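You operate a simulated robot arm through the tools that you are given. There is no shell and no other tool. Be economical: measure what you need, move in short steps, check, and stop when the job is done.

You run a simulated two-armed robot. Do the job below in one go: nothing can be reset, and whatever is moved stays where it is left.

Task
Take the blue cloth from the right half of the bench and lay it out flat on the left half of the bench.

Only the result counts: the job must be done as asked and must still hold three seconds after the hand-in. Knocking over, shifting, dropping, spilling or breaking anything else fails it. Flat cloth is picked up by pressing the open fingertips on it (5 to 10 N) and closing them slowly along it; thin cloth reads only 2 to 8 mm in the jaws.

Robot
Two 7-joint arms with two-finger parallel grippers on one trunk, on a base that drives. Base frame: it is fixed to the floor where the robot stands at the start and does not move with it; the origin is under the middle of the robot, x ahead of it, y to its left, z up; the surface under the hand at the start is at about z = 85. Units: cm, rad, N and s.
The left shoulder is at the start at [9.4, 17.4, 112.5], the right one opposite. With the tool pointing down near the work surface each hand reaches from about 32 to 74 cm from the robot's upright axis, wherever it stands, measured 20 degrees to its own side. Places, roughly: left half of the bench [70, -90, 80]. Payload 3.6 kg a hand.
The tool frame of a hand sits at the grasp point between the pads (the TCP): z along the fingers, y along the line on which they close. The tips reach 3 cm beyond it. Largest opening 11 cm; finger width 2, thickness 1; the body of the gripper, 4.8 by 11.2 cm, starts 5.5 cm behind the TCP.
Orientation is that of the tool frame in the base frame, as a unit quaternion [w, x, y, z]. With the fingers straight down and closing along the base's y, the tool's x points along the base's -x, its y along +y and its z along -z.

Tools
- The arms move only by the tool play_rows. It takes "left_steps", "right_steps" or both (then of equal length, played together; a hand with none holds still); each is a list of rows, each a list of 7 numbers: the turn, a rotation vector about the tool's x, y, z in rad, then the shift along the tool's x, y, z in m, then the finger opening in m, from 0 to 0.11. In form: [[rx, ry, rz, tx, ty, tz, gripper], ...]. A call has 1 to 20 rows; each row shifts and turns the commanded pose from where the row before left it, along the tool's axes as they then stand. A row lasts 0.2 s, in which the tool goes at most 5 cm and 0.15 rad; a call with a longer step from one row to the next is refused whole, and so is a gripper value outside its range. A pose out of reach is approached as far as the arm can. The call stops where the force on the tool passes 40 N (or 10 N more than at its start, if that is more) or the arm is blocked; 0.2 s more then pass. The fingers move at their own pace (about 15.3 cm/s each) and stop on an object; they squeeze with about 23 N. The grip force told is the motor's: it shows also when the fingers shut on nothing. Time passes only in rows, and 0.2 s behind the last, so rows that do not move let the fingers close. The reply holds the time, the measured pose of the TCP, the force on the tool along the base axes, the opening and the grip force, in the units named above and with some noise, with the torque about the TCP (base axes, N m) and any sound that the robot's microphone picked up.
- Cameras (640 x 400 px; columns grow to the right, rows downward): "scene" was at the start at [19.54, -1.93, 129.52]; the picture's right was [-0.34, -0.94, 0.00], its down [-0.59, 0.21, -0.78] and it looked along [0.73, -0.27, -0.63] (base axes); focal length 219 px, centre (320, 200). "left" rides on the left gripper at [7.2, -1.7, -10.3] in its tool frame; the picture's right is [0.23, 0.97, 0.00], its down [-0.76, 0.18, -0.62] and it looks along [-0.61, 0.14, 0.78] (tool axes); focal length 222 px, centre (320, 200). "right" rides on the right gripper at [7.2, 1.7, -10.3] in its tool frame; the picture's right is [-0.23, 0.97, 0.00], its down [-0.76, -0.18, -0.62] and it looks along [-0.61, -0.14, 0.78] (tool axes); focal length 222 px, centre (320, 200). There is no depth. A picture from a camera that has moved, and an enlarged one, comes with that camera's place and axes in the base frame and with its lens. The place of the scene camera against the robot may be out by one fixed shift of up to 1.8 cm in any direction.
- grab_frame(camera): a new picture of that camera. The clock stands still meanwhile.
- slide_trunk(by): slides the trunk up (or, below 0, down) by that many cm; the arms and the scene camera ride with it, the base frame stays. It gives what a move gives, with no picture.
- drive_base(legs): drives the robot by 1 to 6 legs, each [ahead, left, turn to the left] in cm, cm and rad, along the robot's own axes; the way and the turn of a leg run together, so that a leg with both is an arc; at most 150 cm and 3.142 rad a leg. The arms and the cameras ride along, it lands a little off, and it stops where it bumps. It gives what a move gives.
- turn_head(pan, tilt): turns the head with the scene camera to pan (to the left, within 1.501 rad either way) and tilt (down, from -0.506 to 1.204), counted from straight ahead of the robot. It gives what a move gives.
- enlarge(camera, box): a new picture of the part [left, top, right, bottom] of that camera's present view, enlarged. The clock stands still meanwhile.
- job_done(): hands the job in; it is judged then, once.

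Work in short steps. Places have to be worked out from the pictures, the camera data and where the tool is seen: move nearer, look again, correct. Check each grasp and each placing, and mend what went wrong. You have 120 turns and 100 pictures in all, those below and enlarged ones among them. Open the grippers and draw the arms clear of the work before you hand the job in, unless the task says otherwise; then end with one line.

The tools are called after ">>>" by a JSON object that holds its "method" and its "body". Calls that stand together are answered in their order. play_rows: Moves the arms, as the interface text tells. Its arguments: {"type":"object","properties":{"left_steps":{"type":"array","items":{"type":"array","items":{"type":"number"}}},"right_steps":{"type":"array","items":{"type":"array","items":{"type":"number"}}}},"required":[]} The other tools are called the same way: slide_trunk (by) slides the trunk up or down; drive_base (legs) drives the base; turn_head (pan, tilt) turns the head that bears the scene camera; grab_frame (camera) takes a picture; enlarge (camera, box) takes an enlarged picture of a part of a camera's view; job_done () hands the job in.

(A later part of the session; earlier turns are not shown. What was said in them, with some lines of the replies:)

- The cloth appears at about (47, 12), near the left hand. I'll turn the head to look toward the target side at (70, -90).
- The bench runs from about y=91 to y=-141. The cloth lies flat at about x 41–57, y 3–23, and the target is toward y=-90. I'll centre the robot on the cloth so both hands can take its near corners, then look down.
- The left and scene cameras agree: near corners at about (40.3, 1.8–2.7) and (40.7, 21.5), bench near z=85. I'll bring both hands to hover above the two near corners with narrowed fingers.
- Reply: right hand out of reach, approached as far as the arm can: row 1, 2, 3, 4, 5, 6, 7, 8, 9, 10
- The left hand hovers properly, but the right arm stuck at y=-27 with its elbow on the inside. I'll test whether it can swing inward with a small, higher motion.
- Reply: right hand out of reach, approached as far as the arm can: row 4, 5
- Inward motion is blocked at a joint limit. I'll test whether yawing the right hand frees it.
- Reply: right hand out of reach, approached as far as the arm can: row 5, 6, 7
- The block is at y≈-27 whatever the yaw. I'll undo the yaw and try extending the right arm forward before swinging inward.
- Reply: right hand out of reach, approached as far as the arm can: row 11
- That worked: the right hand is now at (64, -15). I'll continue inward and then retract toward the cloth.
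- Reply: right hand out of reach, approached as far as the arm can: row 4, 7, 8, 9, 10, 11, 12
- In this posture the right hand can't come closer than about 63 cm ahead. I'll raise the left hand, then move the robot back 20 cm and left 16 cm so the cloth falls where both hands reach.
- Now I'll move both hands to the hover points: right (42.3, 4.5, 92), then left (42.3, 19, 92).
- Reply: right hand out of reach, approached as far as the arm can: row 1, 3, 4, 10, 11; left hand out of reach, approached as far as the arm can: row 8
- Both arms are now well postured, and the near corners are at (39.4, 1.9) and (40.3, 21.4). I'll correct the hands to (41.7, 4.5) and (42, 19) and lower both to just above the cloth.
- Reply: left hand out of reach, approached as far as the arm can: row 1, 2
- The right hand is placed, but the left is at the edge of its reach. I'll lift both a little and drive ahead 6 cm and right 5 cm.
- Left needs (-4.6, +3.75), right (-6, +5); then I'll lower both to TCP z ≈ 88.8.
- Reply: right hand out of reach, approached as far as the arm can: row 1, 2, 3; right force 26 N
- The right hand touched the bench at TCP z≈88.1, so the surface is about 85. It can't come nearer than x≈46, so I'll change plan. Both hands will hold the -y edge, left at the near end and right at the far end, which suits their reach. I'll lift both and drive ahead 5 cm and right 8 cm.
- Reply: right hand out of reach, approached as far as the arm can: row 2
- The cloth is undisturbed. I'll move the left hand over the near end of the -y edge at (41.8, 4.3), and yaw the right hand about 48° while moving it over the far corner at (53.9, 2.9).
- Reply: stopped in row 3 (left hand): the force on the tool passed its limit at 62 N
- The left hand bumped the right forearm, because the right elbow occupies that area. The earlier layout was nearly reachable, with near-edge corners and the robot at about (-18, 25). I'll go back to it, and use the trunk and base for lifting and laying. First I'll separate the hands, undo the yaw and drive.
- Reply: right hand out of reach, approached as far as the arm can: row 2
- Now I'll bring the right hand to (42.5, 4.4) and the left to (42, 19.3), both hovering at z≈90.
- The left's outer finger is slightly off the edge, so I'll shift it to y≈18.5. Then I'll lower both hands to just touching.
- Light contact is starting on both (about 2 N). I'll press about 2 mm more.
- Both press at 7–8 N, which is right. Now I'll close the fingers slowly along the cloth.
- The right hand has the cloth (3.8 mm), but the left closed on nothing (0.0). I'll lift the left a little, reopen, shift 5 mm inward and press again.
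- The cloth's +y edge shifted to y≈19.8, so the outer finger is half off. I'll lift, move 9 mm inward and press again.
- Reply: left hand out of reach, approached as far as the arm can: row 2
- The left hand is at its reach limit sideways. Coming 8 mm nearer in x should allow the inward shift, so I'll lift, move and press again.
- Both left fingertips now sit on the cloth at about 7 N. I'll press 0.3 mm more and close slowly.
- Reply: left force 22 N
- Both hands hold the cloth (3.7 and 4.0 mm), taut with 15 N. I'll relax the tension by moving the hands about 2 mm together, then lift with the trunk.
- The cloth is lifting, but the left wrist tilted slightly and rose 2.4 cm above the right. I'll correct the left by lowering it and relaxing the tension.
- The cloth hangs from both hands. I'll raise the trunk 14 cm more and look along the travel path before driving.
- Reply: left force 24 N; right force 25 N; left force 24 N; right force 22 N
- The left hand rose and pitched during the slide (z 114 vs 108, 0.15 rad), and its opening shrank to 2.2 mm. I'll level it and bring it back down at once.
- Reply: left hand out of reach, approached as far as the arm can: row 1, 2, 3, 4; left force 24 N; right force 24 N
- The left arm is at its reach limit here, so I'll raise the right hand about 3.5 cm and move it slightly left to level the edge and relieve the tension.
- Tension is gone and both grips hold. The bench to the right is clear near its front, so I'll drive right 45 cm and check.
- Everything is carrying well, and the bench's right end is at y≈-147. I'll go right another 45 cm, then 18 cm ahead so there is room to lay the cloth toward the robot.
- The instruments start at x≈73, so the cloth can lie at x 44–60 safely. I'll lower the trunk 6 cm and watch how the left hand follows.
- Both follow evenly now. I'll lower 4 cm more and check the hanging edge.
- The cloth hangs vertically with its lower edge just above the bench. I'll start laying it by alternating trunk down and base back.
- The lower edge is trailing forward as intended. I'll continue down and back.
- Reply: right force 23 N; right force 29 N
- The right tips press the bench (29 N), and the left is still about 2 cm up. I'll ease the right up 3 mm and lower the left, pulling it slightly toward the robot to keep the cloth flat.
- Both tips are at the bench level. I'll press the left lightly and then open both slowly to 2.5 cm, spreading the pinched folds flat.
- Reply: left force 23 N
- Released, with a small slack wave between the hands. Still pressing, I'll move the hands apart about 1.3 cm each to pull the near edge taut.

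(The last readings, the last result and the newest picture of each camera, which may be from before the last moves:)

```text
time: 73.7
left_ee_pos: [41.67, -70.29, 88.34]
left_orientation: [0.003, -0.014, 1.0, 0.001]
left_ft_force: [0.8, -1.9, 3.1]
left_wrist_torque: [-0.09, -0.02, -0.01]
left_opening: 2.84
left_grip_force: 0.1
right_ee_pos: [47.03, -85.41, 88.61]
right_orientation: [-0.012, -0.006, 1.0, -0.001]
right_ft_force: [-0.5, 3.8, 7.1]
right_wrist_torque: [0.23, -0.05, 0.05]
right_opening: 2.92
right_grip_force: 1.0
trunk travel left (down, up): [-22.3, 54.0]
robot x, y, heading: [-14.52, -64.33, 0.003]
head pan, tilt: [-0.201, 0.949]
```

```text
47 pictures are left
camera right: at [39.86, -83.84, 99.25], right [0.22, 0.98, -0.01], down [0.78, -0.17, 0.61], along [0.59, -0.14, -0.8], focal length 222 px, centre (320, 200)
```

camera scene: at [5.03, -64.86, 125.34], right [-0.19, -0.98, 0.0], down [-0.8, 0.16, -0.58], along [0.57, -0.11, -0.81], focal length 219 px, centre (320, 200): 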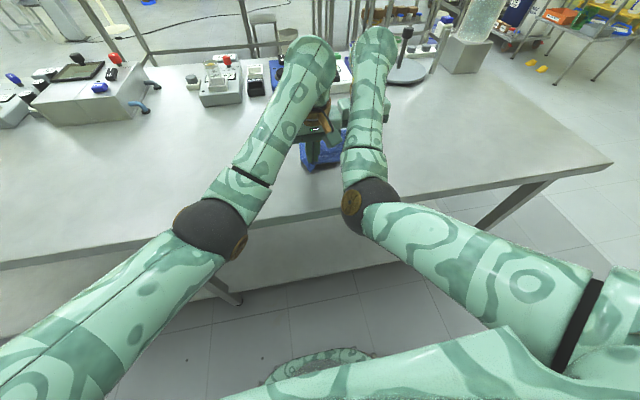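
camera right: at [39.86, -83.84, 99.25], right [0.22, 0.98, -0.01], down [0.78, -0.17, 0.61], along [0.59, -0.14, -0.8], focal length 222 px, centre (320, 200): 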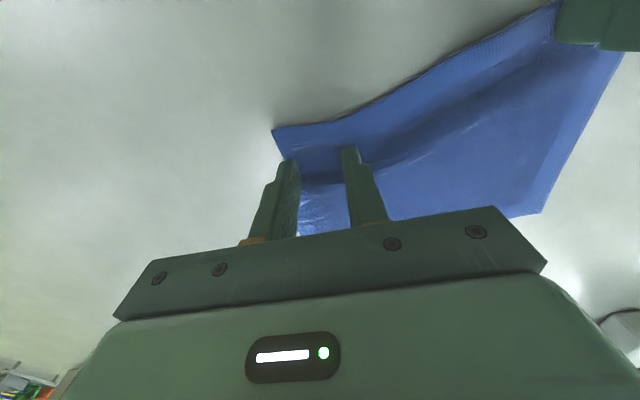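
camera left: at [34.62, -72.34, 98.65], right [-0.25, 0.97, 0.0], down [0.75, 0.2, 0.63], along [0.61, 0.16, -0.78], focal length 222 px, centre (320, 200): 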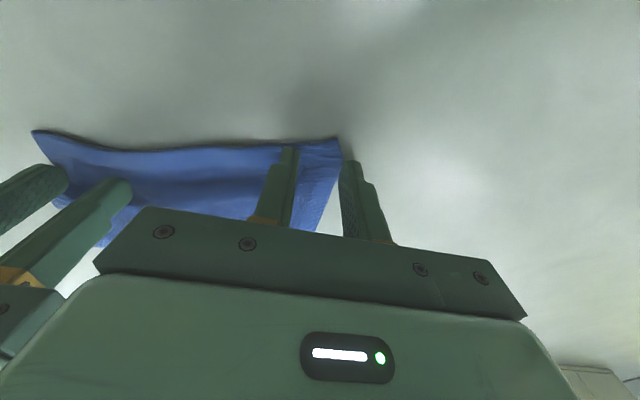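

The cloth is much flatter, with only a mild wave left. I'll lift both hands straight up, drive back and inspect it.

>>> {"method": "play_rows", "body": {"left_steps": [[0, 0, 0, 0, 0, -0.01, 0.028], [0, 0, 0, 0, 0, -0.03, 0.028], [0, 0, 0, 0, 0, -0.04, 0.028], [0, 0, 0, 0, 0, -0.04, 0.028]], "right_steps": [[0, 0, 0, 0, 0, -0.01, 0.028], [0, 0, 0, 0, 0, -0.03, 0.028], [0, 0, 0, 0, 0, -0.04, 0.028], [0, 0, 0, 0, 0, -0.04, 0.028]]}}

>>> {"method": "grab_frame", "body": {"camera": "left"}}

>>> {"method": "grab_frame", "body": {"camera": "right"}}

>>> {"method": "grab_frame", "body": {"camera": "scene"}}

```text
time: 74.7
left_ee_pos: [41.69, -70.34, 100.41]
left_orientation: [0.003, -0.015, 1.0, 0.002]
left_ft_force: [-0.2, 0.2, 0.3]
left_wrist_torque: [-0.01, -0.02, -0.01]
left_opening: 2.79
left_grip_force: 0.0
right_ee_pos: [49.2, -88.41, 100.82]
right_orientation: [-0.012, -0.005, 1.0, -0.001]
right_ft_force: [-0.2, -0.3, 0.3]
right_wrist_torque: [-0.01, 0.0, 0.03]
right_opening: 2.82
right_grip_force: 0.1
right hand out of reach, approached as far as the arm can: row 2, 3, 4
trunk travel left (down, up): [-22.3, 54.0]
robot x, y, heading: [-14.81, -64.63, 0.008]
head pan, tilt: [-0.201, 0.949]
```

```text
46 pictures are left
camera left: at [34.62, -72.28, 110.66], right [-0.26, 0.97, 0.0], down [0.75, 0.2, 0.63], along [0.61, 0.16, -0.78], focal length 222 px, centre (320, 200)
```

left: 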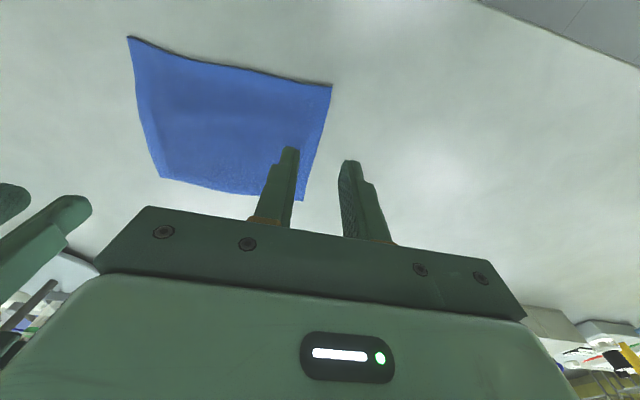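

```text
45 pictures are left
camera right: at [42.08, -86.81, 111.51], right [0.22, 0.98, -0.01], down [0.78, -0.17, 0.6], along [0.59, -0.14, -0.8], focal length 222 px, centre (320, 200)
```

right: 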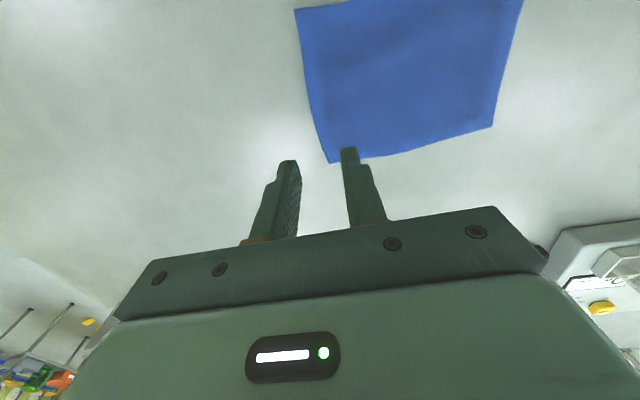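

```text
44 pictures are left
camera scene: at [5.1, -64.96, 125.32], right [-0.19, -0.98, 0.0], down [-0.8, 0.16, -0.58], along [0.57, -0.11, -0.81], focal length 219 px, centre (320, 200)
```

scene: 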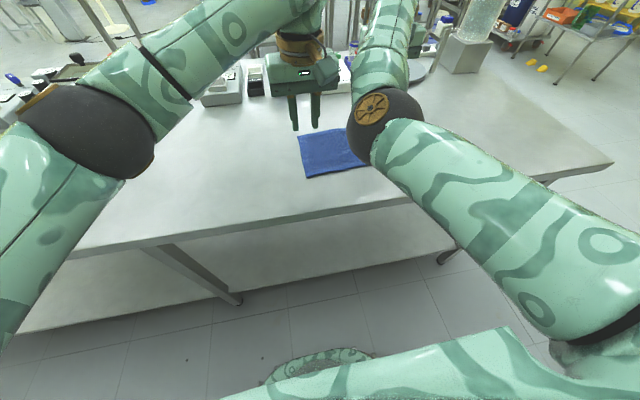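

The cloth lies flat with all four corners visible. I'll back the robot off to clear the arms and take a close look.

>>> {"method": "slide_trunk", "body": {"by": 8}}

>>> {"method": "drive_base", "body": {"legs": [[-30, 0, 0]]}}

>>> {"method": "turn_head", "body": {"pan": -0.15, "tilt": 0.7}}

>>> {"method": "grab_frame", "body": {"camera": "scene"}}

>>> {"method": "grab_frame", "body": {"camera": "left"}}

```text
time: 75.8
left_ee_pos: [41.86, -70.32, 108.31]
left_orientation: [0.002, -0.015, 1.0, 0.0]
left_ft_force: [-0.4, -0.2, -0.7]
left_wrist_torque: [0.01, -0.02, 0.04]
left_opening: 2.81
left_grip_force: 0.1
right_ee_pos: [49.29, -88.55, 108.65]
right_orientation: [-0.012, -0.004, 1.0, -0.001]
right_ft_force: [0.2, -0.5, -0.2]
right_wrist_torque: [0.0, 0.02, 0.01]
right_opening: 2.78
right_grip_force: 0.1
trunk travel left (down, up): [-30.3, 46.0]
robot x, y, heading: [-14.4, -64.86, 0.004]
head pan, tilt: [-0.201, 0.949]
```

```text
time: 77.9
left_ee_pos: [11.16, -70.89, 108.32]
left_orientation: [0.003, -0.011, 1.0, 0.001]
left_ft_force: [0.6, -0.6, 0.3]
left_wrist_torque: [0.02, -0.04, 0.01]
left_opening: 2.81
left_grip_force: 0.0
right_ee_pos: [18.55, -89.19, 108.86]
right_orientation: [-0.012, -0.002, 1.0, -0.001]
right_ft_force: [-0.3, 0.0, -0.4]
right_wrist_torque: [-0.02, -0.01, 0.01]
right_opening: 2.8
right_grip_force: 0.0
trunk travel left (down, up): [-30.3, 46.0]
robot x, y, heading: [-44.95, -64.42, 0.006]
head pan, tilt: [-0.201, 0.949]
```

```text
time: 78.7
left_ee_pos: [11.35, -70.81, 108.34]
left_orientation: [0.003, -0.011, 1.0, 0.0]
left_ft_force: [-0.6, 0.2, -0.6]
left_wrist_torque: [-0.02, 0.02, -0.02]
left_opening: 2.83
left_grip_force: 0.2
right_ee_pos: [18.71, -89.06, 108.82]
right_orientation: [-0.013, -0.003, 1.0, -0.001]
right_ft_force: [0.0, 0.2, 1.2]
right_wrist_torque: [-0.02, -0.01, 0.02]
right_opening: 2.82
right_grip_force: 0.0
trunk travel left (down, up): [-30.3, 46.0]
robot x, y, heading: [-44.6, -64.71, -0.004]
head pan, tilt: [-0.15, 0.7]
```

```text
43 pictures are left
camera scene: at [-27.55, -65.01, 135.48], right [-0.15, -0.99, 0.0], down [-0.64, 0.1, -0.76], along [0.76, -0.11, -0.65], focal length 219 px, centre (320, 200)
```

scene: 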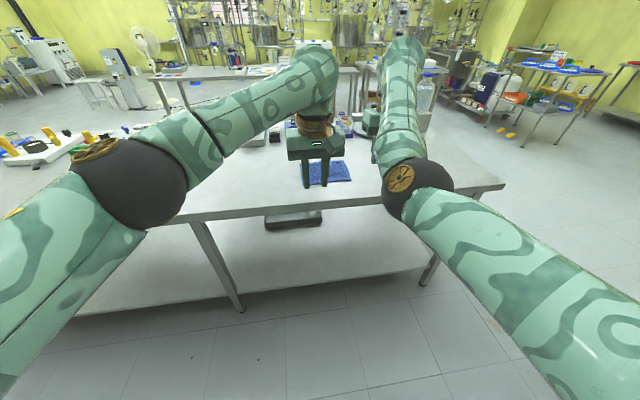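

```text
42 pictures are left
camera left: at [4.25, -72.86, 118.57], right [-0.25, 0.97, 0.0], down [0.75, 0.19, 0.63], along [0.61, 0.16, -0.78], focal length 222 px, centre (320, 200)
```

left: 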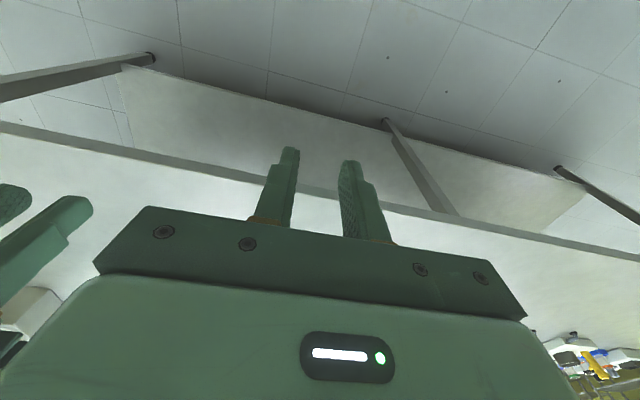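

The left hand blocks the view, so I'll move both hands outward, open them fully and enlarge the view of the cloth.

>>> {"method": "play_rows", "body": {"left_steps": [[0, 0, 0, 0, 0.03, -0.02, 0.06], [0, 0, 0, 0, 0.04, -0.02, 0.11], [0, 0, 0, 0, 0.04, 0, 0.11], [0, 0, 0, 0, 0.04, 0, 0.11]], "right_steps": [[0, 0, 0, 0, -0.02, 0, 0.06], [0, 0, 0, 0, -0.03, 0, 0.11], [0, 0, 0, 0, -0.03, 0, 0.11], [0, 0, 0, 0, -0.03, 0, 0.11]]}}

>>> {"method": "enlarge", "body": {"camera": "scene", "box": [240, 110, 440, 235]}}

```text
time: 79.7
left_ee_pos: [11.08, -55.79, 112.45]
left_orientation: [0.003, -0.011, 1.0, 0.001]
left_ft_force: [0.5, 0.2, 0.6]
left_wrist_torque: [-0.02, -0.01, 0.0]
left_opening: 11.0
left_grip_force: 0.1
right_ee_pos: [18.54, -100.14, 108.8]
right_orientation: [-0.012, -0.003, 1.0, -0.001]
right_ft_force: [-0.5, -0.6, -0.6]
right_wrist_torque: [0.02, 0.0, -0.01]
right_opening: 11.0
right_grip_force: 0.1
trunk travel left (down, up): [-30.3, 46.0]
robot x, y, heading: [-44.75, -64.82, 0.001]
head pan, tilt: [-0.15, 0.7]
```

```text
3.20 times, centred on (340, 172) of scene
camera zoom: at [-27.62, -64.99, 135.5], right [-0.15, -0.99, 0.0], down [-0.64, 0.09, -0.76], along [0.76, -0.11, -0.64], focal length 701 px, centre (256, 288)
```

zoom: 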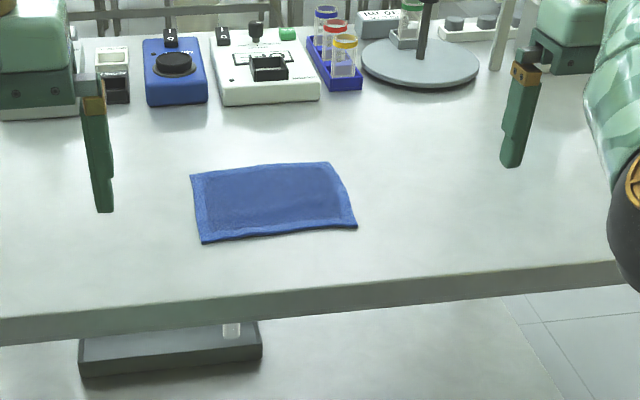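

The cloth lies flat and unfolded on the left half at about x 40–55, y -87 to -68. The instruments are undisturbed and the arms are clear and open, so I'm handing in.

>>> {"method": "job_done", "body": {}}

```text
The job is handed in.
```

The blue cloth is lying flat on the left half of the bench, nothing else on the bench appears to have moved, the grippers are open and the arms are clear; the job is handed in.
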